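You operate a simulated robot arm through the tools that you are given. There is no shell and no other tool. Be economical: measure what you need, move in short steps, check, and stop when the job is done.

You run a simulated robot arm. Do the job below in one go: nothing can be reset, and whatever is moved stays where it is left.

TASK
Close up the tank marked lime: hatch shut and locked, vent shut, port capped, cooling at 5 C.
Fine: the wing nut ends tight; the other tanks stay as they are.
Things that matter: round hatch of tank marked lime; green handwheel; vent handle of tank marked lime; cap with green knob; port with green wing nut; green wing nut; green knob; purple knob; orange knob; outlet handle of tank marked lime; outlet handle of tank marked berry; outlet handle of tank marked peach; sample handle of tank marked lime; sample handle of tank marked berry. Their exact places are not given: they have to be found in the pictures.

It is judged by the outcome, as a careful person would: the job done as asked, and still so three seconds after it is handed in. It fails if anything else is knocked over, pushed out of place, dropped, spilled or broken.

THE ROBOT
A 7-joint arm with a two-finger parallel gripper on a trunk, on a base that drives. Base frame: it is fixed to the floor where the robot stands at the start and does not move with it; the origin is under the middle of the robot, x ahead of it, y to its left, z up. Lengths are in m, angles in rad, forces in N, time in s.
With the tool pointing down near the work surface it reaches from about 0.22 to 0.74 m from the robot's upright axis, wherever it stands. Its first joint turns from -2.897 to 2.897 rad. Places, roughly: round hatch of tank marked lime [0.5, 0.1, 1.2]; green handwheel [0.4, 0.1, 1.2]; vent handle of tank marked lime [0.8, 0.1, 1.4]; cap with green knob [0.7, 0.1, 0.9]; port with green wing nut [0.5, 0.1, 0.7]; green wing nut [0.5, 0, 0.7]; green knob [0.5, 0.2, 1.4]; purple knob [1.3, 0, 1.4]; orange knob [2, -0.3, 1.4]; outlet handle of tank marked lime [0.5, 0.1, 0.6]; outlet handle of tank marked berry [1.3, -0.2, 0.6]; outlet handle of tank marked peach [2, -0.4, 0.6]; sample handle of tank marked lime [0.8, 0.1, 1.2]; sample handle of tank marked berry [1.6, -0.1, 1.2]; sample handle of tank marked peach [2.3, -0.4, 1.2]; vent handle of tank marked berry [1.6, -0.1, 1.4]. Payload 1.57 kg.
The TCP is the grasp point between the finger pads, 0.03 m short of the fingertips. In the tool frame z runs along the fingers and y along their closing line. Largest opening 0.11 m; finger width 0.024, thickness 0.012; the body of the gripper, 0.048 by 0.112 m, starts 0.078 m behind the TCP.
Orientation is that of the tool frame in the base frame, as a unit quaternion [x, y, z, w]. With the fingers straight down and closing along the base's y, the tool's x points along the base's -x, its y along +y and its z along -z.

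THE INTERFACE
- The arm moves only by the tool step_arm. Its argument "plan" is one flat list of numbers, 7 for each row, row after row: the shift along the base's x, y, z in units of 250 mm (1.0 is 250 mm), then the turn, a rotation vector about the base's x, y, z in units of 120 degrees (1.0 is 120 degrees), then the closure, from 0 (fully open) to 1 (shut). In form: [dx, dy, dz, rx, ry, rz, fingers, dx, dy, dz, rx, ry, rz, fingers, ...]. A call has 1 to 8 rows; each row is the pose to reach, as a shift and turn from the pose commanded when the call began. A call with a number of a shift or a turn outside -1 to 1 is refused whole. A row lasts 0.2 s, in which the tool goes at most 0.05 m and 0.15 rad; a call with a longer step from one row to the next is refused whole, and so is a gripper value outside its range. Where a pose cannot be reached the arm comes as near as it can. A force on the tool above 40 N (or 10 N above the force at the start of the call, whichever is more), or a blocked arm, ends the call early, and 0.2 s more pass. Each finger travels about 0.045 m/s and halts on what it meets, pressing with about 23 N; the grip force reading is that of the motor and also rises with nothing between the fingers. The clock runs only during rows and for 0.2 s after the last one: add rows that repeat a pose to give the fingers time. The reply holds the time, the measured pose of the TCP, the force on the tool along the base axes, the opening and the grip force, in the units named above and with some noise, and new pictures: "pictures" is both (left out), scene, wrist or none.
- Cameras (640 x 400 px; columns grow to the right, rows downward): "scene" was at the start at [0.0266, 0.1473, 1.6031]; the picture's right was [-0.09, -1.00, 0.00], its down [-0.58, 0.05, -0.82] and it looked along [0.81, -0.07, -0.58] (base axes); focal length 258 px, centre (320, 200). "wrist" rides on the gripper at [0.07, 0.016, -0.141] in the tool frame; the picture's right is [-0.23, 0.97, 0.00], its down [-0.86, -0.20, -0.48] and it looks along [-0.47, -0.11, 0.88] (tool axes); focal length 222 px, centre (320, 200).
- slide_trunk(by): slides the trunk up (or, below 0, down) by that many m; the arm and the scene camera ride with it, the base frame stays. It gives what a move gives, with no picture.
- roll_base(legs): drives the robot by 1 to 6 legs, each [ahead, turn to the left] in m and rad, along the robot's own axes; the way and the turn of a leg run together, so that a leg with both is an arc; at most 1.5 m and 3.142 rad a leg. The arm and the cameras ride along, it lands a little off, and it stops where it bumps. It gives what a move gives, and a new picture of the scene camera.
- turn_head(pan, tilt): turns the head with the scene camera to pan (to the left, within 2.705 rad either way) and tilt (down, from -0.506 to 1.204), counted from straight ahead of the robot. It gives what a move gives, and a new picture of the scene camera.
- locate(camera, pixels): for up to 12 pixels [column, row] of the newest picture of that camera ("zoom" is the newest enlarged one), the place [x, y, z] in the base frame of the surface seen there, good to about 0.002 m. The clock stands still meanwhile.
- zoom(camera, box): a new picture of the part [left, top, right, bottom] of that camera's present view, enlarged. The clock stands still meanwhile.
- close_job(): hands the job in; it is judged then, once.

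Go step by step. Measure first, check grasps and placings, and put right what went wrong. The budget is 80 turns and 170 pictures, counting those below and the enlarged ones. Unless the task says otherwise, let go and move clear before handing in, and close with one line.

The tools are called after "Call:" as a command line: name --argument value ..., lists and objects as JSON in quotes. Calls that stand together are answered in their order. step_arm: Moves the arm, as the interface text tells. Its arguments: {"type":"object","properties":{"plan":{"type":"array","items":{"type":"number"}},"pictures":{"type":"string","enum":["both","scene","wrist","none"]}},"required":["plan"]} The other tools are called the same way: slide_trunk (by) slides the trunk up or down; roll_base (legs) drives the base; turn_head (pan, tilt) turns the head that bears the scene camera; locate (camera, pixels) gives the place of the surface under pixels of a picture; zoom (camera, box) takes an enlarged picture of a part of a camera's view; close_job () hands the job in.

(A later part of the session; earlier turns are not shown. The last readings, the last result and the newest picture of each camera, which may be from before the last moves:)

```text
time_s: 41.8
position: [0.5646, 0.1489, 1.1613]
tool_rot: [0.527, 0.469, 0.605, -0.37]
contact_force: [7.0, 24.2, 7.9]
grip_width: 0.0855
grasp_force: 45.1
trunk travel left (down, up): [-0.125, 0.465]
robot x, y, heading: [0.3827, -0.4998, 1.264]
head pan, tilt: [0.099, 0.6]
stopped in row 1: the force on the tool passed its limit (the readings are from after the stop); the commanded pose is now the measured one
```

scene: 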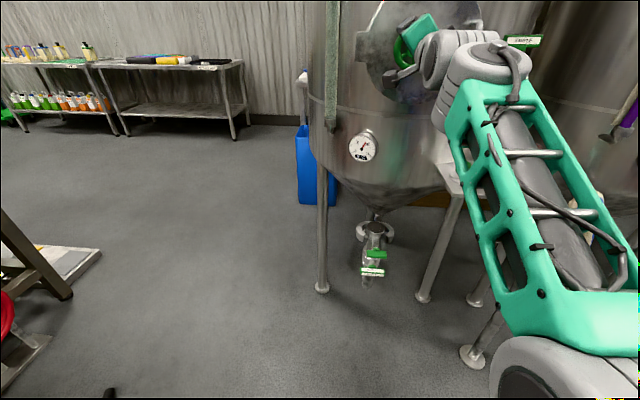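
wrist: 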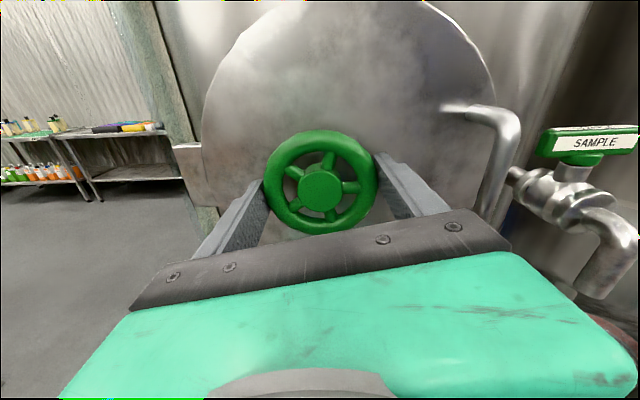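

Firm resistance and the hatch didn't budge — locked. Release, back out.

Call:
step_arm --plan '[0, 0, 0, 0, 0, 0, 0.3, 0, 0, 0, 0, 0, 0, 0, 0, 0, 0, 0, 0, 0, 0, -0.05, -0.17, 0, 0, 0, 0, 0, -0.1, -0.34, 0, 0, 0, 0, 0, -0.15, -0.5, 0, 0, 0, 0, 0]' --pictures "none"

Call:
slide_trunk --by 0.25

Call:
turn_head --pan 0.1 --tilt 0.4

```text
time_s: 43.2
position: [0.5254, 0.0234, 1.1632]
tool_rot: [0.527, 0.469, 0.604, -0.37]
contact_force: [-0.1, 0.6, -1.2]
grip_width: 0.11
grasp_force: 0.1
trunk travel left (down, up): [-0.125, 0.465]
robot x, y, heading: [0.3855, -0.4934, 1.26]
head pan, tilt: [0.099, 0.6]
```

```text
time_s: 45.8
position: [0.5251, 0.0219, 1.4133]
tool_rot: [0.526, 0.469, 0.604, -0.371]
contact_force: [0.5, 0.5, -0.1]
grip_width: 0.11
grasp_force: 0.1
trunk travel left (down, up): [-0.375, 0.215]
robot x, y, heading: [0.3807, -0.4948, 1.256]
head pan, tilt: [0.099, 0.6]
```

```text
time_s: 46.5
position: [0.5255, 0.0218, 1.4135]
tool_rot: [0.526, 0.469, 0.605, -0.37]
contact_force: [0.1, -0.3, 0.3]
grip_width: 0.1101
grasp_force: 0.1
trunk travel left (down, up): [-0.375, 0.215]
robot x, y, heading: [0.3841, -0.4929, 1.259]
head pan, tilt: [0.099, 0.4]
```

scene: 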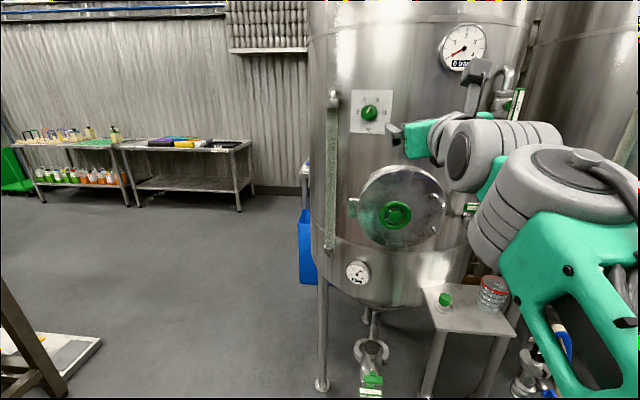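

Call:
zoom --camera "scene" --box '[345, 80, 405, 140]'

Call:
locate --camera "zoom" --pixels '[[260, 220], [130, 120], [390, 130], [390, 320], [130, 310], [240, 180], [260, 270], [130, 215], [400, 220]]'

Call:
step_arm --plan '[0, 0, 0, 0, 0, 0, 0]' --pictures "wrist"

```text
6.67 times, centred on (375, 110) of scene
```

zoom: 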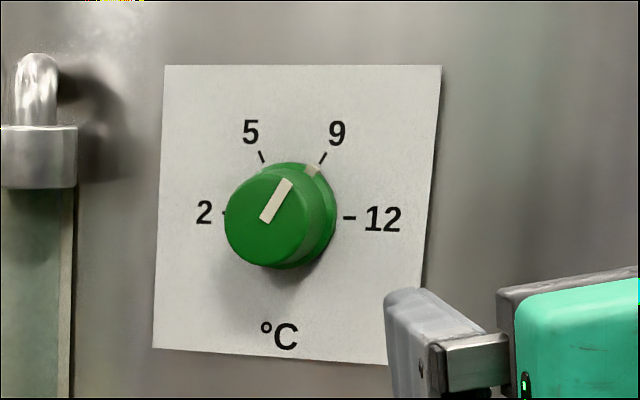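

```text
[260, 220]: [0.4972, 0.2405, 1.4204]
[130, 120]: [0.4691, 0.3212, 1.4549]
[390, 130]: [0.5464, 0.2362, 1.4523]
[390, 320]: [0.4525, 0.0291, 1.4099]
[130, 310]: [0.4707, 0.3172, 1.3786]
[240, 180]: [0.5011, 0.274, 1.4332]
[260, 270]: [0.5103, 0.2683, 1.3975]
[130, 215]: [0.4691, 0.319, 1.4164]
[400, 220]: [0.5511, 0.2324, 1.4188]
```

```text
time_s: 46.9
position: [0.5268, 0.0223, 1.4136]
tool_rot: [0.526, 0.469, 0.604, -0.371]
contact_force: [0.0, -0.1, -0.8]
grip_width: 0.1099
grasp_force: 0.0
trunk travel left (down, up): [-0.375, 0.215]
robot x, y, heading: [0.3828, -0.4972, 1.263]
head pan, tilt: [0.099, 0.4]
```

wrist: 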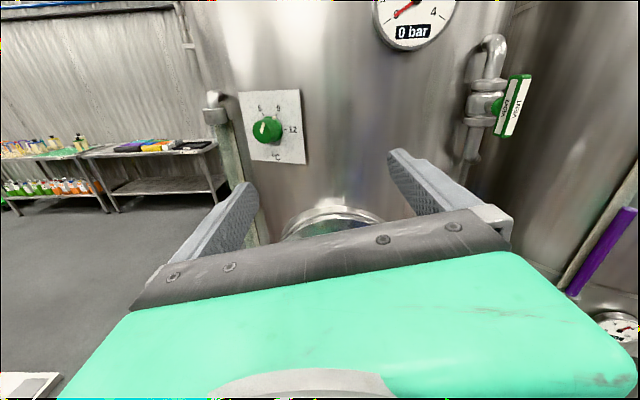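

The knob sits at (0.4995,0.238,1.42), axis ≈(0.726,0.688,0). Yaw the tool −30° and move to a standoff in front of it with a smaller opening.

Call:
step_arm --plan '[-0.11, 0.08, 0.005, 0, 0, -0.06, 0.15, -0.21, 0.2, 0.01, 0, 0, -0.12, 0.3, -0.28, 0.33, 0.015, 0, 0, -0.18, 0.32, -0.34, 0.48, 0.02, 0, 0, -0.24, 0.32, -0.371, 0.6, 0.026, 0, 0, -0.248, 0.32, -0.371, 0.6, 0.026, 0, 0, -0.248, 0.32]' --pictures "both"

```text
time_s: 48.3
position: [0.4367, 0.1643, 1.4066]
tool_rot: [0.63, 0.317, 0.679, -0.203]
contact_force: [-0.1, 0.1, -0.9]
grip_width: 0.0747
grasp_force: 0.1
out of reach, approached as far as the arm can: row 5, 6
trunk travel left (down, up): [-0.375, 0.215]
robot x, y, heading: [0.3829, -0.4965, 1.265]
head pan, tilt: [0.099, 0.4]
```

scene: 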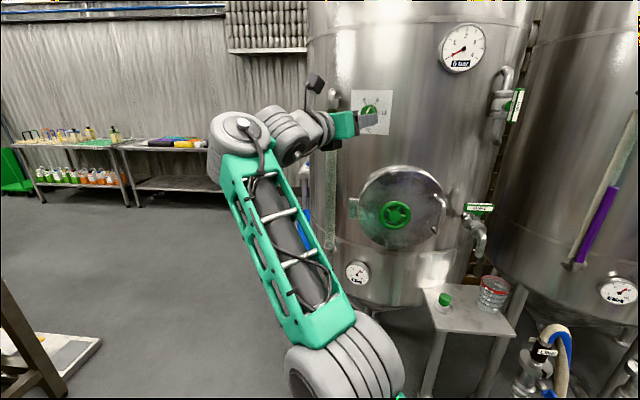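
wrist: 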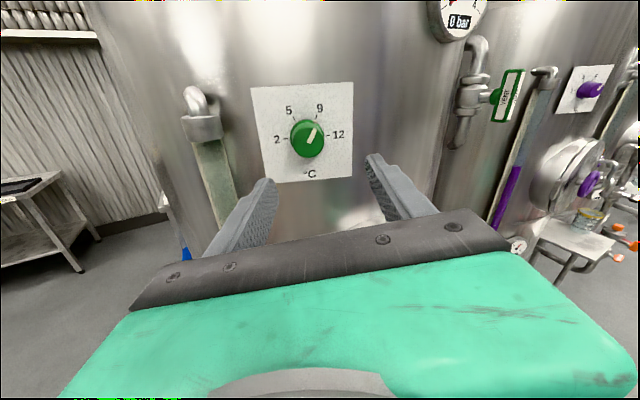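

Call:
zoom --camera "wrist" --box '[240, 80, 370, 190]'

Call:
locate --camera "wrist" --pixels '[[308, 140], [295, 140], [319, 140], [308, 127], [308, 152], [258, 95], [346, 90], [262, 175], [345, 168], [200, 130], [210, 180], [293, 150]]'

```text
3.64 times, centred on (305, 135) of wrist
```

zoom: 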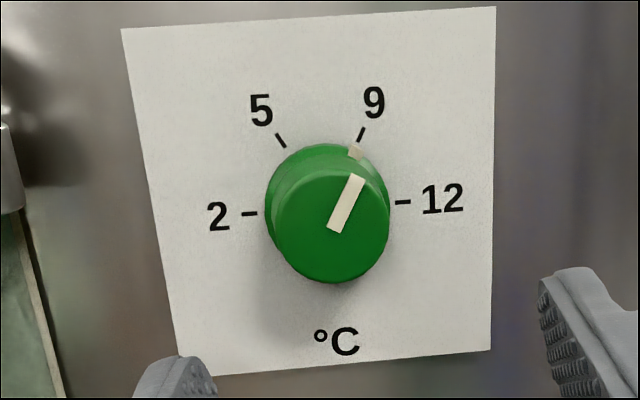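

```text
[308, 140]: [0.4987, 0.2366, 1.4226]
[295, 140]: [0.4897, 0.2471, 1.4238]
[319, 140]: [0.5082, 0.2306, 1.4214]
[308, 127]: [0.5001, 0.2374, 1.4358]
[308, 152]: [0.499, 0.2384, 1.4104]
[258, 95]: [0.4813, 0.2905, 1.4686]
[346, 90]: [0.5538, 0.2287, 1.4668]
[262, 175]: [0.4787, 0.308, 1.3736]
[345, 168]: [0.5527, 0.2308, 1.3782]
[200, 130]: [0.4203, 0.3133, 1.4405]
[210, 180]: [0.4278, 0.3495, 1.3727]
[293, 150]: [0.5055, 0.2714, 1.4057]
```

Knob front centre ≈(0.4987,0.237,1.421). Approach along its axis, straddling it, and check.

Call:
step_arm --plan '[0.02, 0.02, 0.058, 0, 0, 0, 0.32, 0.09, 0.1, 0.058, 0, 0, 0, 0.32, 0.165, 0.19, 0.058, 0, 0, 0, 0.32, 0.236, 0.28, 0.058, 0, 0, 0, 0.32, 0.236, 0.28, 0.058, 0, 0, 0, 0.32]' --pictures "wrist"

```text
time_s: 49.5
position: [0.4982, 0.2136, 1.3894]
tool_rot: [0.629, 0.319, 0.68, -0.203]
contact_force: [0.6, -0.3, 0.5]
grip_width: 0.0745
grasp_force: 0.0
out of reach, approached as far as the arm can: row 1, 2, 3, 4, 5
trunk travel left (down, up): [-0.375, 0.215]
robot x, y, heading: [0.3844, -0.4963, 1.257]
head pan, tilt: [0.099, 0.4]
```

wrist: 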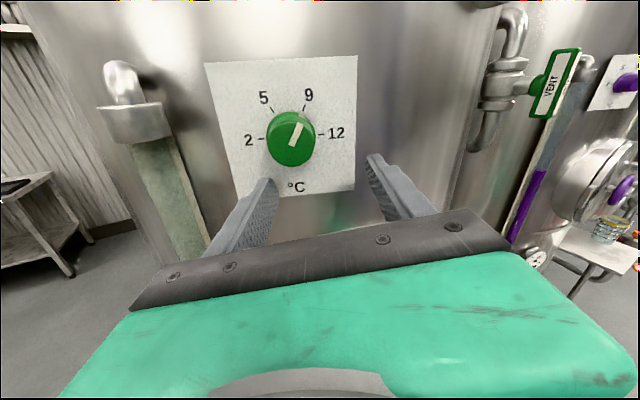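

The arm is at full stretch; I'll retract a little, drive forward 0.1 m and re-approach.

Call:
step_arm --plan '[-0.12, -0.12, 0.04, 0, 0, 0, 0.32, -0.24, -0.26, 0.08, 0, 0, 0, 0.32, -0.36, -0.4, 0.1, 0, 0, 0, 0.32, -0.46, -0.54, 0.1, 0, 0, 0, 0.32]' --pictures "none"

Call:
roll_base --legs '[[0.1, 0]]'

Call:
step_arm --plan '[0, 0, 0, 0, 0, 0, 0.32]' --pictures "wrist"

```text
time_s: 50.5
position: [0.403, 0.0928, 1.4283]
tool_rot: [0.632, 0.309, 0.677, -0.214]
contact_force: [-0.4, -0.6, -4.2]
grip_width: 0.0751
grasp_force: 0.1
out of reach, approached as far as the arm can: row 3, 4
trunk travel left (down, up): [-0.375, 0.215]
robot x, y, heading: [0.3801, -0.4938, 1.26]
head pan, tilt: [0.099, 0.4]
```

```text
time_s: 51.6
position: [0.4292, 0.1976, 1.4202]
tool_rot: [0.629, 0.319, 0.679, -0.204]
contact_force: [0.7, -1.3, 0.2]
grip_width: 0.0746
grasp_force: 0.0
trunk travel left (down, up): [-0.375, 0.215]
robot x, y, heading: [0.413, -0.3992, 1.259]
head pan, tilt: [0.099, 0.4]
```

scene: 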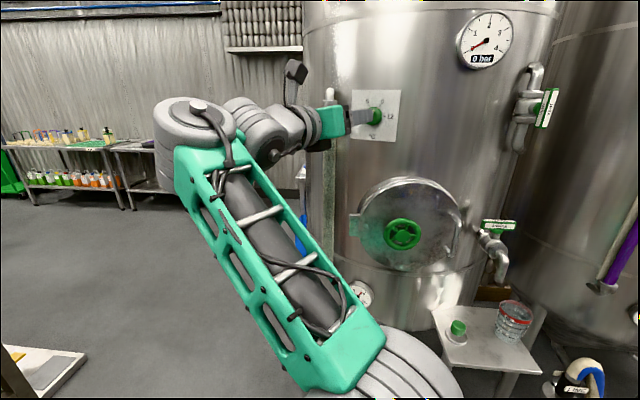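

```text
time_s: 52.0
position: [0.4285, 0.1971, 1.4204]
tool_rot: [0.629, 0.319, 0.679, -0.204]
contact_force: [-0.3, -0.4, -0.2]
grip_width: 0.0749
grasp_force: 0.1
trunk travel left (down, up): [-0.375, 0.215]
robot x, y, heading: [0.414, -0.4002, 1.262]
head pan, tilt: [0.099, 0.4]
```

wrist: 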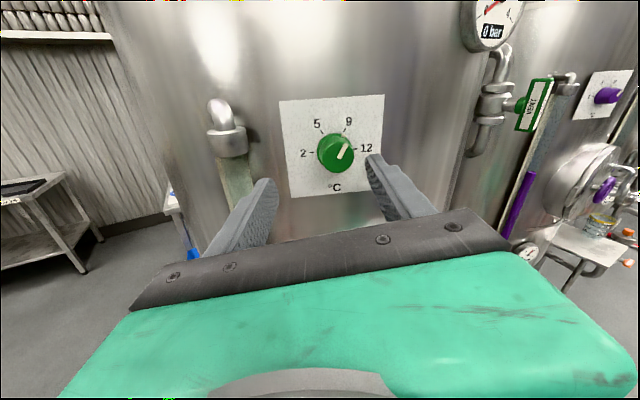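

Now reach is good. Shift sideways 19 mm to line up, then go in along the axis.

Call:
step_arm --plan '[0.053, -0.056, 0, 0, 0, 0, 0.32, 0.053, -0.056, 0, 0, 0, 0, 0.32, 0.125, 0.01, 0, 0, 0, 0, 0.32, 0.2, 0.083, 0, 0, 0, 0, 0.32, 0.269, 0.149, 0, 0, 0, 0, 0.32, 0.269, 0.149, 0, 0, 0, 0, 0.32]' --pictures "wrist"

```text
time_s: 53.5
position: [0.4957, 0.2344, 1.4191]
tool_rot: [0.629, 0.319, 0.679, -0.204]
contact_force: [0.7, 0.7, 0.2]
grip_width: 0.0749
grasp_force: 0.0
trunk travel left (down, up): [-0.375, 0.215]
robot x, y, heading: [0.4149, -0.4015, 1.258]
head pan, tilt: [0.099, 0.4]
```

wrist: 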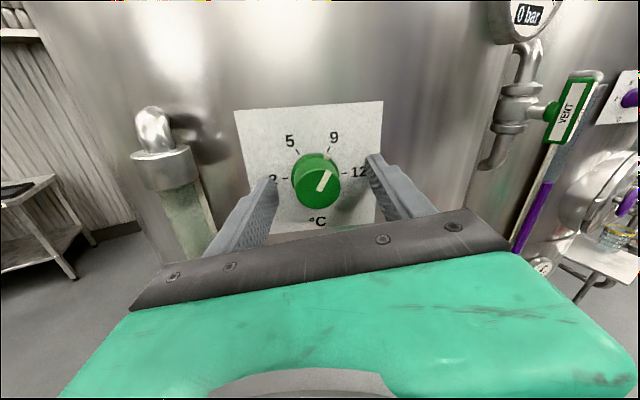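

Call:
step_arm --plan '[0, 0, 0, 0, 0, 0, 1, 0, 0, 0, 0, 0, 0, 1, 0, 0, 0, 0, 0, 0, 1, 0, 0, 0, 0, 0, 0, 1]' --pictures "none"

Call:
step_arm --plan '[0, 0, 0, -0.052, -0.049, 0, 1, 0, 0, 0, -0.104, -0.098, 0, 1, 0, 0, 0, -0.156, -0.147, 0, 1, 0, 0, 0, -0.208, -0.196, 0, 1, 0, 0, 0, -0.26, -0.245, 0, 1, 0, 0, 0, -0.312, -0.294, 0, 1, 0, 0, 0, -0.363, -0.343, 0, 1, 0, 0, 0, -0.363, -0.343, 0, 1]' --pictures "both"

```text
time_s: 54.5
position: [0.4945, 0.2359, 1.4185]
tool_rot: [0.628, 0.322, 0.679, -0.204]
contact_force: [-3.9, 6.2, -0.8]
grip_width: 0.0364
grasp_force: 29.0
trunk travel left (down, up): [-0.375, 0.215]
robot x, y, heading: [0.4117, -0.4038, 1.261]
head pan, tilt: [0.099, 0.4]
```

```text
time_s: 56.2
position: [0.4943, 0.2358, 1.4194]
tool_rot: [0.385, 0.594, 0.688, 0.162]
contact_force: [-7.7, 1.2, -9.9]
grip_width: 0.0346
grasp_force: 42.1
trunk travel left (down, up): [-0.375, 0.215]
robot x, y, heading: [0.4141, -0.3985, 1.254]
head pan, tilt: [0.099, 0.4]
```

scene: 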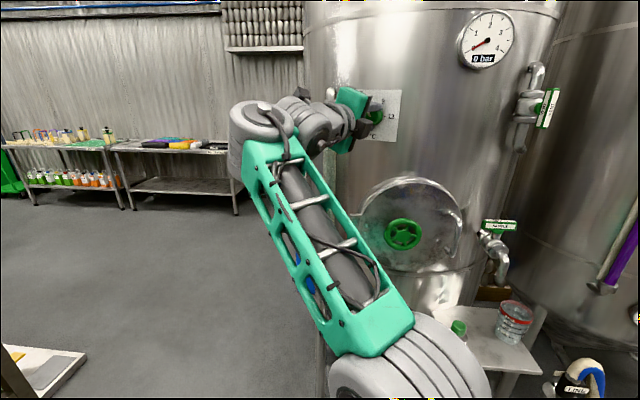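
wrist: 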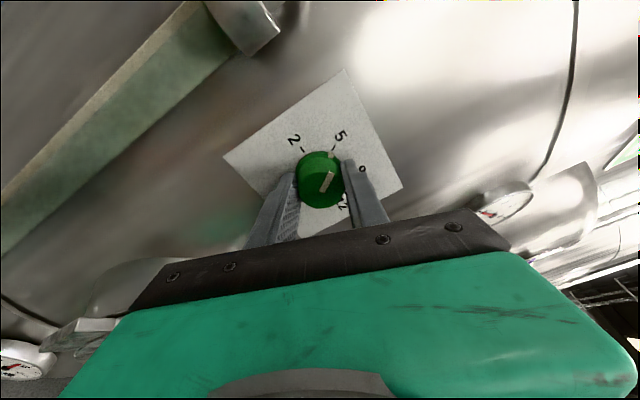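

Call:
zoom --camera "wrist" --box '[270, 100, 400, 220]'

```text
3.33 times, centred on (335, 160) of wrist
```

zoom: 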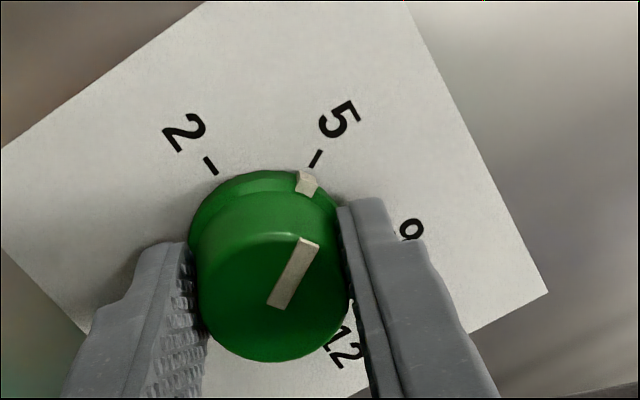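

The marker is within a few degrees of 5; release, back off and check it squarely.

Call:
step_arm --plan '[0, 0, 0, 0, 0, 0, 0.5, 0, 0, 0, 0, 0, 0, 0.32, 0, 0, 0, 0, 0, 0, 0.32, -0.1, -0.1, 0, 0, 0, 0, 0.32, -0.2, -0.2, 0, 0, 0, 0, 0.32]' --pictures "wrist"

Call:
zoom --camera "wrist" --box '[250, 70, 400, 200]'

Call:
zoom --camera "scene" --box '[345, 80, 415, 150]'

```text
time_s: 57.5
position: [0.4451, 0.1837, 1.42]
tool_rot: [0.385, 0.593, 0.689, 0.161]
contact_force: [0.4, 0.9, 0.1]
grip_width: 0.075
grasp_force: 0.1
trunk travel left (down, up): [-0.375, 0.215]
robot x, y, heading: [0.413, -0.3974, 1.259]
head pan, tilt: [0.099, 0.4]
```

wrist: 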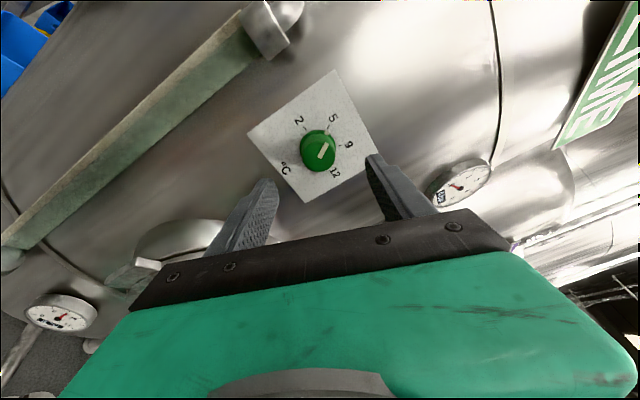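

```text
3.08 times, centred on (325, 135) of wrist
```

zoom: 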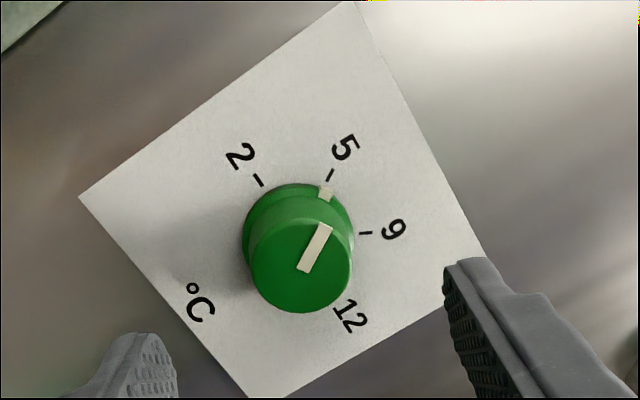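

```text
5.71 times, centred on (380, 115) of scene
```

zoom: 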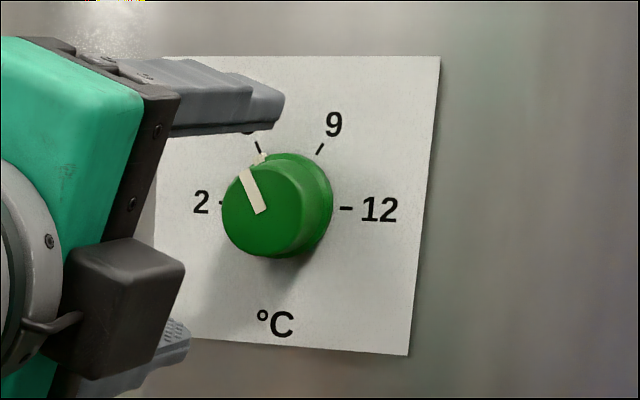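

The knob reads 5. Now the vent: zoom and measure its handle and stem.

Call:
zoom --camera "scene" --box '[500, 60, 580, 160]'

Call:
locate --camera "scene" --pixels '[[553, 91], [541, 125], [546, 108], [536, 105], [522, 108], [528, 80], [520, 140], [551, 108], [545, 125], [557, 91]]'

Call:
zoom --camera "wrist" --box '[520, 0, 640, 160]'

```text
4.00 times, centred on (540, 110) of scene
```

zoom: 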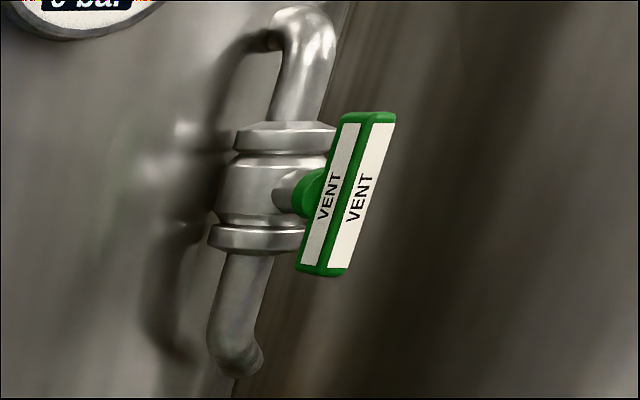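

```text
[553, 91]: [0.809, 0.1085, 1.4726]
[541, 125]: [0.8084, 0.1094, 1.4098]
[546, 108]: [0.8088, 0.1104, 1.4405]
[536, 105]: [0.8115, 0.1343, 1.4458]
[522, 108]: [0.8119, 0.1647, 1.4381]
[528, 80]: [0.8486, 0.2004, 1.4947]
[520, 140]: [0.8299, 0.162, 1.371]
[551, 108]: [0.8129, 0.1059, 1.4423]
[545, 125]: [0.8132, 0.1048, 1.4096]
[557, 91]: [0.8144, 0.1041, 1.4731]
```

```text
2.50 times, centred on (580, 80) of wrist
```

zoom: 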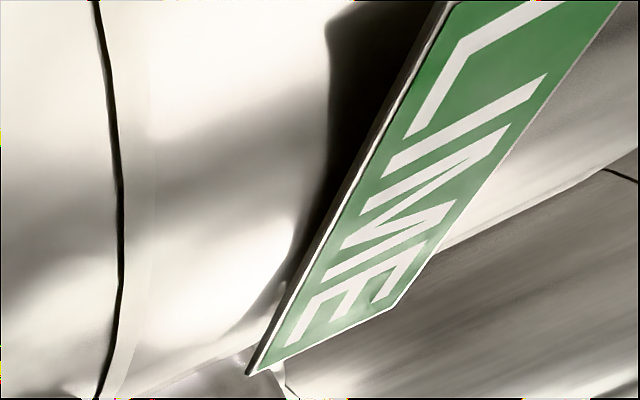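

The handle is a vertical bar, centre ≈(0.811,0.108,1.442), 78 mm long. I'll move away from the knob, rolling the wrist back so that it has clockwise range, toward a standoff in front of the vent.

Call:
step_arm --plan '[-0.04, -0.14, 0.01, -0.05, -0.047, 0, 0, 0.02, -0.29, 0.02, -0.1, -0.095, 0, 0, 0.1, -0.42, 0.03, -0.15, -0.142, 0, 0, 0.2, -0.52, 0.04, -0.2, -0.189, 0, 0, 0.31, -0.56, 0.05, -0.25, -0.236, 0, 0, 0.4, -0.576, 0.06, -0.3, -0.283, 0, 0, 0.48, -0.576, 0.07, -0.35, -0.331, 0, 0, 0.54, -0.576, 0.08, -0.4, -0.378, 0, 0]' --pictures "none"

```text
time_s: 59.2
position: [0.5815, 0.0397, 1.4404]
tool_rot: [0.001, 0.709, 0.486, 0.511]
contact_force: [-1.2, -0.4, -0.2]
grip_width: 0.11
grasp_force: 0.1
out of reach, approached as far as the arm can: row 1, 2, 3, 4, 5
trunk travel left (down, up): [-0.375, 0.215]
robot x, y, heading: [0.412, -0.3999, 1.261]
head pan, tilt: [0.099, 0.4]
```

Call:
step_arm --plan '[0.126, -0.047, 0, -0.0445, -0.0422, 0, 0, 0.252, -0.094, 0, -0.089, -0.0844, 0, 0, 0.378, -0.14, 0, -0.1335, -0.1266, 0, 0, 0.5, -0.187, 0, -0.178, -0.1688, 0, 0, 0.63, -0.234, 0, -0.2225, -0.211, 0, 0, 0.756, -0.28, 0, -0.267, -0.253, 0, 0]' --pictures "none"

Call:
step_arm --plan '[0, 0, 0, 0, 0, 0.07, 0, 0, 0, 0, 0, 0, 0.14, 0, 0, 0, 0, 0, 0, 0.21, 0, 0, 0, 0, 0, 0, 0.26, 0]' --pictures "both"

```text
time_s: 60.6
position: [0.7713, -0.0298, 1.4398]
tool_rot: [-0.263, 0.658, 0.257, 0.657]
contact_force: [-0.1, -0.3, 0.4]
grip_width: 0.1101
grasp_force: 0.0
trunk travel left (down, up): [-0.375, 0.215]
robot x, y, heading: [0.4147, -0.4012, 1.263]
head pan, tilt: [0.099, 0.4]
```

```text
time_s: 61.6
position: [0.7695, -0.0298, 1.4406]
tool_rot: [-0.431, 0.563, 0.425, 0.562]
contact_force: [0.3, 0.4, 0.8]
grip_width: 0.1096
grasp_force: 0.1
trunk travel left (down, up): [-0.375, 0.215]
robot x, y, heading: [0.4128, -0.4023, 1.259]
head pan, tilt: [0.099, 0.4]
```

scene: 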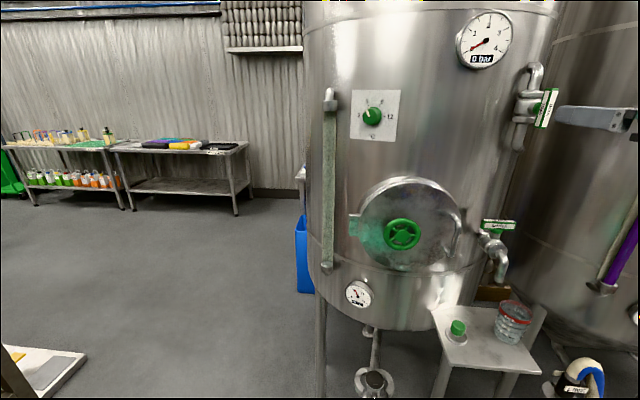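
wrist: 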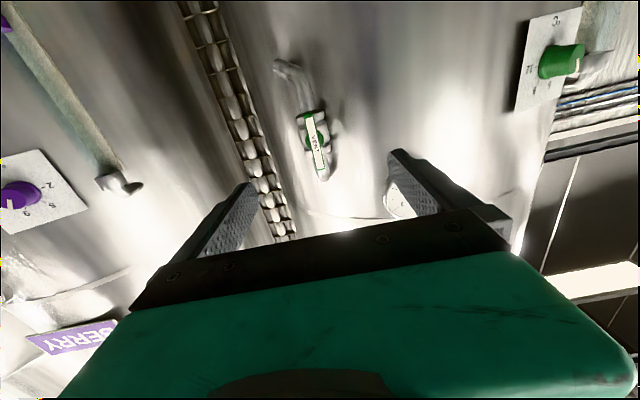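

Call:
zoom --camera "wrist" --box '[265, 40, 355, 200]'

Call:
locate --camera "zoom" --pixels '[[306, 195], [327, 320], [316, 255], [330, 250], [290, 210], [345, 215], [285, 170], [318, 150], [345, 320], [312, 300], [330, 300], [340, 345]]'

Call:
zoom --camera "scene" --box '[350, 90, 400, 140]'

```text
2.50 times, centred on (310, 120) of wrist
```

zoom: 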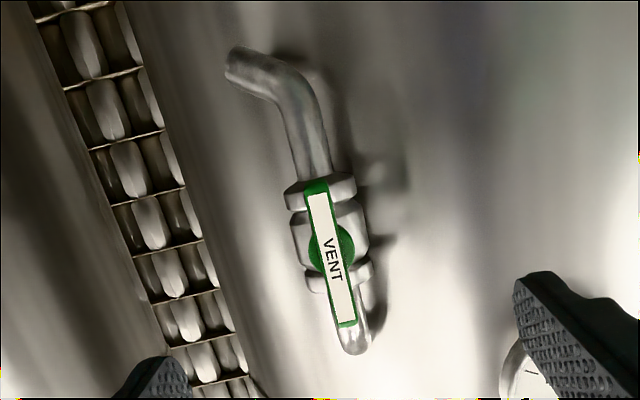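

```text
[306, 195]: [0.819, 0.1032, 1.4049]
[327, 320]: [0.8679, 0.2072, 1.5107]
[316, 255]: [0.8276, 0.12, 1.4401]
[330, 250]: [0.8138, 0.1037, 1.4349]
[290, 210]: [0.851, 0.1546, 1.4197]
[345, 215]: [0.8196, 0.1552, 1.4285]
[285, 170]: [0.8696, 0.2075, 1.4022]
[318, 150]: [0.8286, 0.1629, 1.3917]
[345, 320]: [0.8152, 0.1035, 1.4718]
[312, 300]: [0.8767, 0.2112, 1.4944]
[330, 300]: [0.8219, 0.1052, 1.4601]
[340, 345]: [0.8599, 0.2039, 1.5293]
```

```text
8.00 times, centred on (375, 115) of scene
```

zoom: 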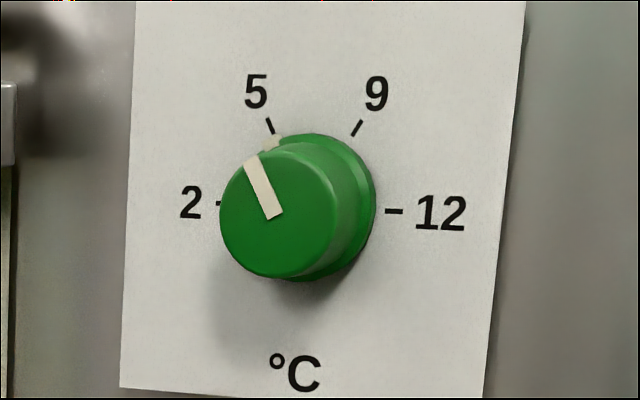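

The handle bar is centred at ≈(0.8135,0.104 front,1.441), stem roughly along the tool axis. Go in so only the fingertips straddle the bar, and check.

Call:
step_arm --plan '[0.03, 0.08, 0, 0, 0, 0, 0.3, 0.08, 0.24, 0, 0, 0, 0, 0.4, 0.12, 0.36, 0, 0, 0, 0, 0.5, 0.158, 0.473, 0, 0, 0, 0, 0.5, 0.158, 0.473, 0, 0, 0, 0, 0.5]' --pictures "both"

```text
time_s: 62.9
position: [0.8102, 0.0897, 1.4413]
tool_rot: [-0.43, 0.563, 0.425, 0.563]
contact_force: [-0.7, 0.6, -0.2]
grip_width: 0.0551
grasp_force: 0.0
trunk travel left (down, up): [-0.375, 0.215]
robot x, y, heading: [0.414, -0.397, 1.259]
head pan, tilt: [0.099, 0.4]
```

scene: 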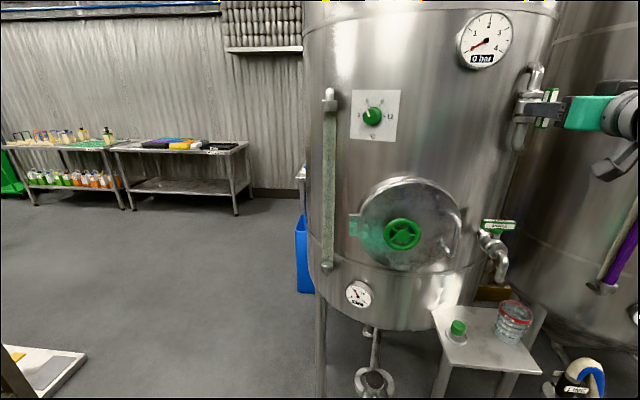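
wrist: 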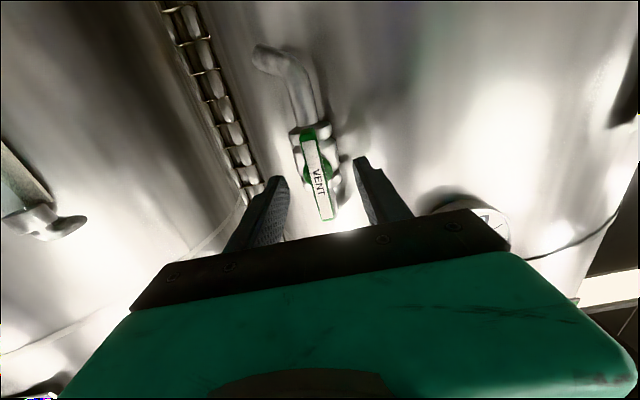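

Centred. Close and check, then turn clockwise.

Call:
step_arm --plan '[0, 0, 0, 0, 0, 0, 1, 0, 0, 0, 0, 0, 0, 1, 0, 0, 0, 0, 0, 0, 1, 0, 0, 0, 0, 0, 0, 1]' --pictures "none"

Call:
step_arm --plan '[0, 0, 0, 0.02, 0.067, 0, 1, 0, 0, 0, 0.04, 0.134, 0, 1, 0, 0, 0, 0.06, 0.2, 0, 1]' --pictures "both"

```text
time_s: 63.9
position: [0.8107, 0.0893, 1.4408]
tool_rot: [-0.43, 0.564, 0.425, 0.563]
contact_force: [3.0, 0.9, 1.9]
grip_width: 0.0132
grasp_force: 26.9
trunk travel left (down, up): [-0.375, 0.215]
robot x, y, heading: [0.4173, -0.401, 1.256]
head pan, tilt: [0.099, 0.4]
```

```text
time_s: 64.7
position: [0.8116, 0.0893, 1.4409]
tool_rot: [-0.294, 0.641, 0.54, 0.459]
contact_force: [11.6, 8.9, 14.5]
grip_width: 0.0128
grasp_force: 30.2
trunk travel left (down, up): [-0.375, 0.215]
robot x, y, heading: [0.4134, -0.4023, 1.266]
head pan, tilt: [0.099, 0.4]
```

scene: 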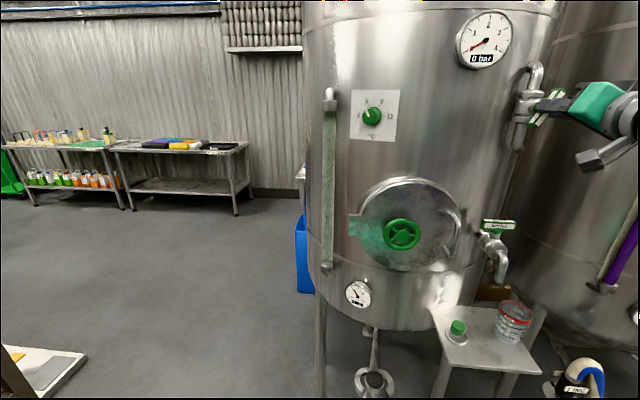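
wrist: 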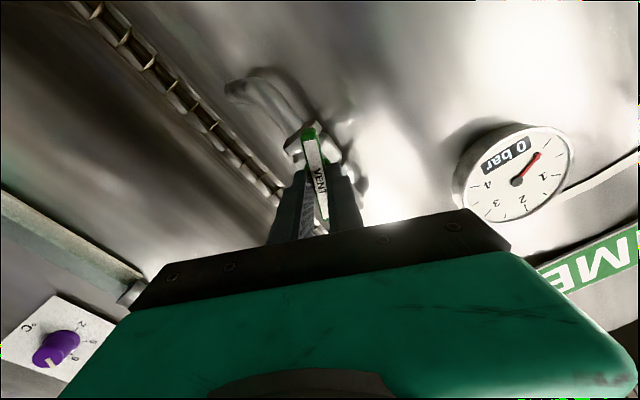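

The handle follows clockwise (~25°). Continue to 90°.

Call:
step_arm --plan '[0, 0, 0, 0.02, 0.067, 0, 1, 0, 0, 0, 0.04, 0.134, 0, 1, 0, 0, 0, 0.06, 0.2, 0, 1, 0, 0, 0, 0.08, 0.268, 0, 1, 0, 0, 0, 0.1, 0.335, 0, 1, 0, 0, 0, 0.12, 0.4, 0, 1, 0, 0, 0, 0.14, 0.467, 0, 1, 0, 0, 0, 0.155, 0.52, 0, 1]' --pictures "both"

```text
time_s: 66.5
position: [0.8088, 0.0889, 1.4395]
tool_rot: [0.1, 0.694, 0.705, 0.102]
contact_force: [8.4, 2.5, 6.2]
grip_width: 0.0125
grasp_force: 29.3
trunk travel left (down, up): [-0.375, 0.215]
robot x, y, heading: [0.4188, -0.3988, 1.261]
head pan, tilt: [0.099, 0.4]
```

scene: 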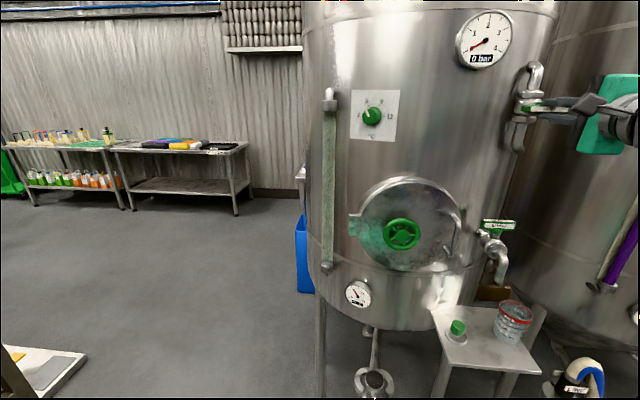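
wrist: 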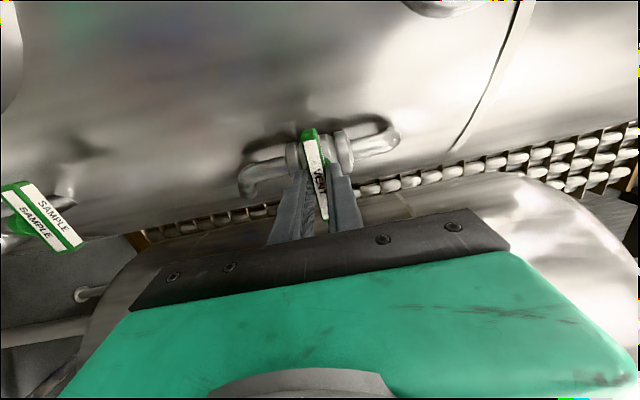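

The handle now lies across the pipe (horizontal). Release, back straight out and check.

Call:
step_arm --plan '[0, 0, 0, 0, 0, 0, 0.5, 0, 0, 0, 0, 0, 0, 0.5, 0, 0, 0, 0, 0, 0, 0.5, -0.055, -0.18, 0, 0, 0, 0, 0.5, -0.11, -0.36, 0, 0, 0, 0, 0.5, -0.17, -0.54, 0, 0, 0, 0, 0.3]' --pictures "both"

Call:
zoom --camera "scene" --box '[490, 60, 590, 160]'

Call:
zoom --camera "wrist" --box '[240, 60, 420, 220]'

```text
time_s: 67.8
position: [0.767, -0.0478, 1.4376]
tool_rot: [0.098, 0.694, 0.706, 0.102]
contact_force: [-0.4, 0.0, 0.1]
grip_width: 0.0772
grasp_force: 0.0
trunk travel left (down, up): [-0.375, 0.215]
robot x, y, heading: [0.4146, -0.3973, 1.258]
head pan, tilt: [0.099, 0.4]
```

scene: 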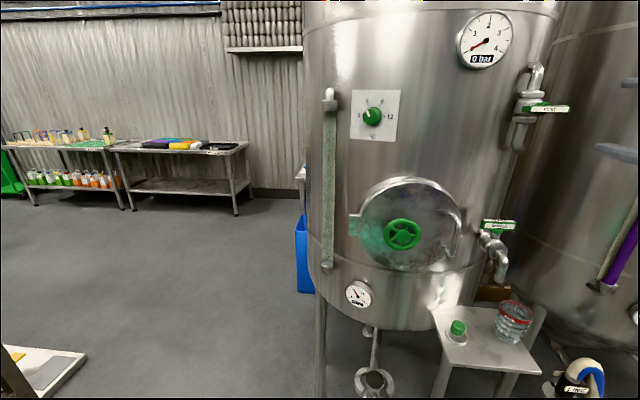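
wrist: 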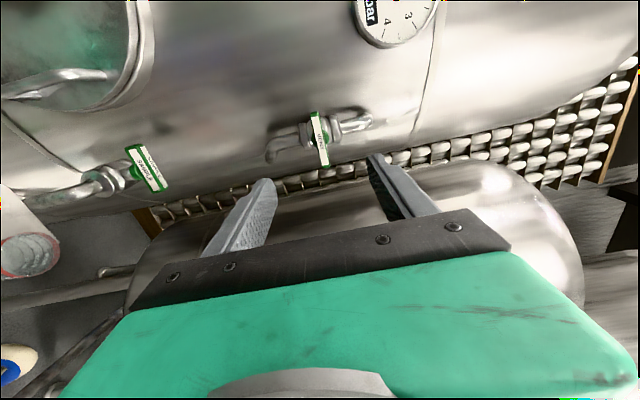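

```text
4.00 times, centred on (540, 110) of scene
```

zoom: 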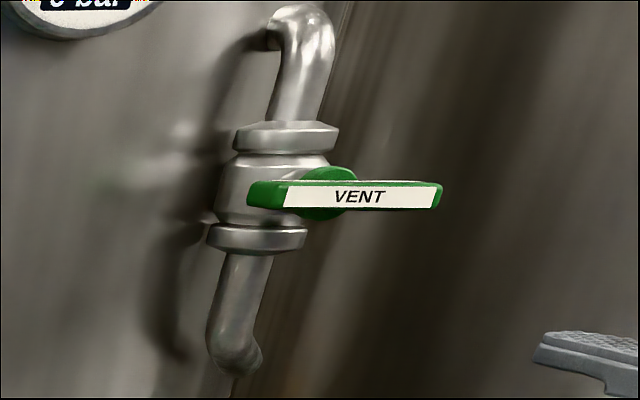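

```text
2.50 times, centred on (330, 140) of wrist
```

zoom: 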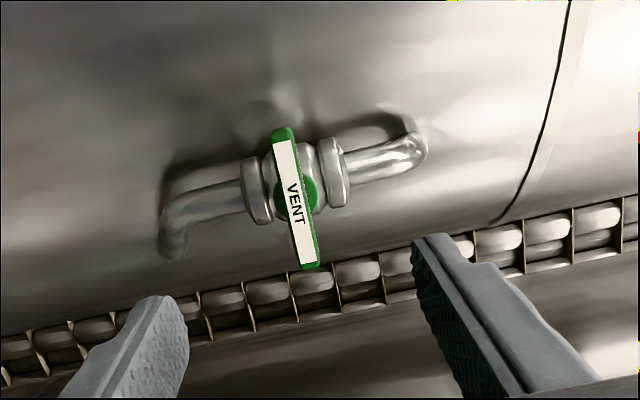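

Vent is shut. Next the cap on the shelf at (0.722,0.0885,0.906). Rotate the tool to point down (camera toward robot), lowering on the way.

Call:
step_arm --plan '[-0.04, -0.02, -0.11, -0.0514, -0.0275, 0.0412, 0.2, -0.08, -0.04, -0.22, -0.103, -0.055, 0.0824, 0, -0.12, -0.05, -0.33, -0.154, -0.0825, 0.1236, 0, -0.16, -0.05, -0.44, -0.206, -0.11, 0.165, 0, -0.2, -0.05, -0.55, -0.257, -0.1375, 0.206, 0, -0.2, -0.05, -0.66, -0.308, -0.165, 0.247, 0, -0.2, -0.05, -0.76, -0.36, -0.1925, 0.288, 0]' --pictures "none"

Call:
turn_head --pan 0.0 --tilt 0.75

```text
time_s: 69.5
position: [0.6176, -0.0417, 1.1174]
tool_rot: [-0.28, 0.861, 0.421, 0.06]
contact_force: [-2.1, -0.4, -0.1]
grip_width: 0.11
grasp_force: 0.0
out of reach, approached as far as the arm can: row 1, 2, 3, 4, 5, 6, 7
trunk travel left (down, up): [-0.375, 0.215]
robot x, y, heading: [0.4146, -0.3959, 1.256]
head pan, tilt: [0.099, 0.4]
```

```text
time_s: 70.3
position: [0.6272, -0.0403, 1.1164]
tool_rot: [-0.276, 0.862, 0.422, 0.056]
contact_force: [0.0, -0.1, -0.4]
grip_width: 0.1101
grasp_force: 0.1
trunk travel left (down, up): [-0.375, 0.215]
robot x, y, heading: [0.4145, -0.3972, 1.257]
head pan, tilt: [0.0, 0.75]
```

scene: 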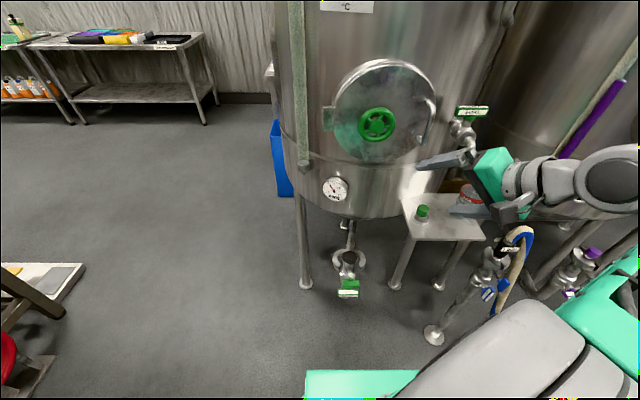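

Call:
step_arm --plan '[0.036, 0.02, -0.028, -0.0467, -0.0259, 0.0366, 0, 0.072, 0.04, -0.056, -0.0935, -0.0517, 0.0731, 0, 0.108, 0.06, -0.084, -0.14, -0.0776, 0.11, 0, 0.145, 0.08, -0.11, -0.187, -0.1035, 0.1463, 0, 0.18, 0.1, -0.14, -0.234, -0.129, 0.183, 0, 0.216, 0.12, -0.17, -0.28, -0.155, 0.219, 0, 0.252, 0.14, -0.2, -0.327, -0.181, 0.256, 0, 0.29, 0.16, -0.22, -0.374, -0.207, 0.2926, 0]' --pictures "both"

```text
time_s: 72.1
position: [0.7013, -0.0014, 1.0611]
tool_rot: [-0.603, 0.797, -0.015, -0.002]
contact_force: [0.2, 0.6, 0.0]
grip_width: 0.1099
grasp_force: 0.0
trunk travel left (down, up): [-0.375, 0.215]
robot x, y, heading: [0.412, -0.3981, 1.263]
head pan, tilt: [0.0, 0.75]
```

scene: 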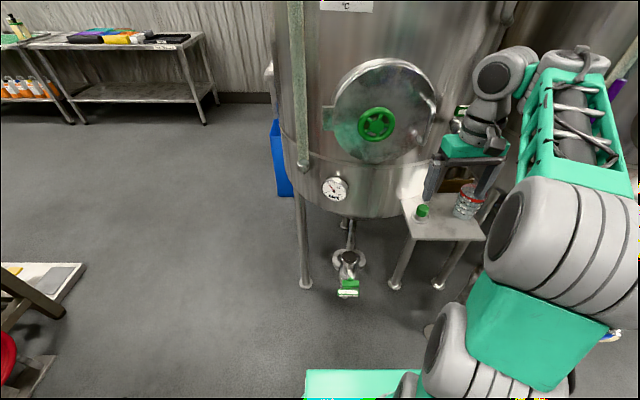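
wrist: 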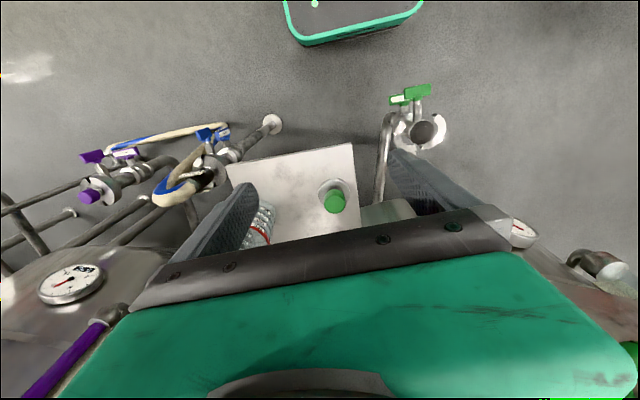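

Tool is down. Measure cap and jar precisely.

Call:
locate --camera "wrist" --pixels '[[334, 201], [325, 195], [343, 208], [334, 184], [349, 190], [265, 220], [330, 182], [422, 130], [422, 118], [405, 130], [440, 130], [418, 92]]'

Call:
zoom --camera "scene" --box '[390, 170, 500, 250]'

Call:
locate --camera "scene" --pixels '[[421, 209], [421, 218], [465, 187], [458, 215], [474, 190], [456, 187], [348, 257], [347, 285], [338, 257], [360, 257], [348, 246], [348, 268]]'

Call:
zoom --camera "wrist" --box '[360, 70, 480, 170]'

```text
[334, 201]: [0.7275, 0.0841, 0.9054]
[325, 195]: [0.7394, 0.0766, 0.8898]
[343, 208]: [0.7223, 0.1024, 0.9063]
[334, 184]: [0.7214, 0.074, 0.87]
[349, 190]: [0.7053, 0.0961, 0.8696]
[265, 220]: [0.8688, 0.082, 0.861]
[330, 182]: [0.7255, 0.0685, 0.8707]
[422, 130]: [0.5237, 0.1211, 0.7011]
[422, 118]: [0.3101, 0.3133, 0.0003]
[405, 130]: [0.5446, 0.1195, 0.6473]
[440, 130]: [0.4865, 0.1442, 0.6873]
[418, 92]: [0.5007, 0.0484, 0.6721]
```

```text
5.00 times, centred on (445, 210) of scene
```

zoom: 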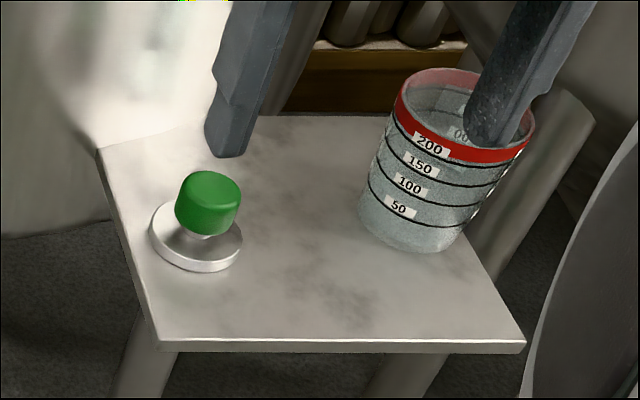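

```text
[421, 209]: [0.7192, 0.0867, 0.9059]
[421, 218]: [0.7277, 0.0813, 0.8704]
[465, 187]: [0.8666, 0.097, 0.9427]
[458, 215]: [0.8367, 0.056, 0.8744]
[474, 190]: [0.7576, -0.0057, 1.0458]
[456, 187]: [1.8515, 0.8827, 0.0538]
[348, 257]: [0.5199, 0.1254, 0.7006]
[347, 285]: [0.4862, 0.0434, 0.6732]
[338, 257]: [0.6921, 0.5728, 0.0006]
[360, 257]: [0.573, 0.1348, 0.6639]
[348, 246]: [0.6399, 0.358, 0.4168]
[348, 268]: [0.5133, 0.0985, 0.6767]
```

```text
4.00 times, centred on (420, 120) of wrist
```

zoom: 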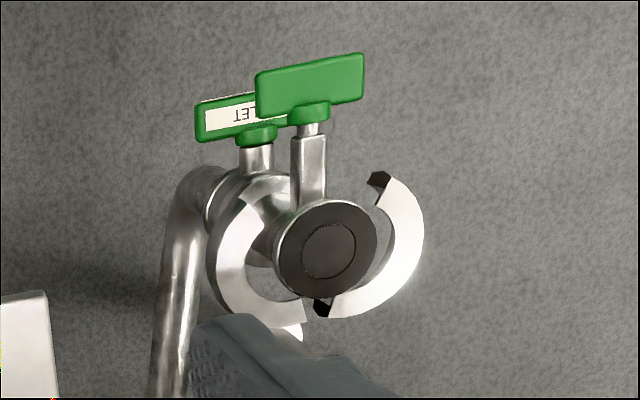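

Knob of the cap: centre (0.722,0.089), top z 0.906, on a disc at z 0.870; jar is clear on the right at x>0.80. Narrow the fingers, move over the cap and descend part-way.

Call:
step_arm --plan '[0.02, 0.1, 0, 0.0126, 0.0071, 0, 0.5, 0.05, 0.25, 0, 0.0126, 0.0071, 0, 0.5, 0.083, 0.362, -0.05, 0.0126, 0.0071, 0, 0.5, 0.083, 0.362, -0.22, 0.0126, 0.0071, 0, 0.5, 0.083, 0.362, -0.4, 0.0126, 0.0071, 0, 0.5, 0.083, 0.362, -0.4, 0.0126, 0.0071, 0, 0.5]' --pictures "both"

Call:
zoom --camera "wrist" --box '[220, 120, 420, 240]'

```text
time_s: 72.8
position: [0.7117, 0.069, 1.0598]
tool_rot: [-0.612, 0.791, -0.001, -0.004]
contact_force: [-2.6, -9.7, 3.5]
grip_width: 0.0551
grasp_force: 0.1
trunk travel left (down, up): [-0.375, 0.215]
robot x, y, heading: [0.4148, -0.4015, 1.259]
head pan, tilt: [0.0, 0.75]
stopped in row 3: the force on the tool passed its limit (the readings are from after the stop); the commanded pose is now the measured one
```

scene: 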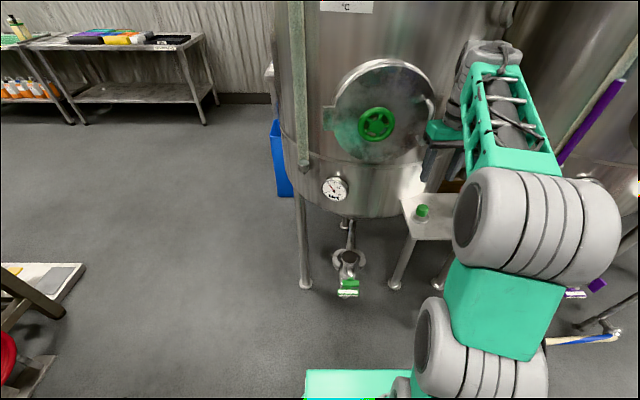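
wrist: 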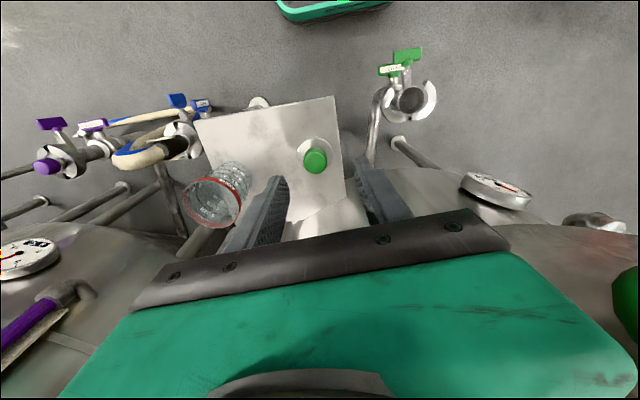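

```text
3.20 times, centred on (320, 180) of wrist
```

zoom: 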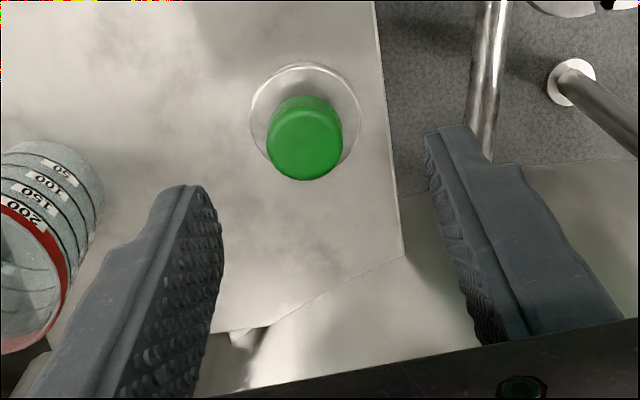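

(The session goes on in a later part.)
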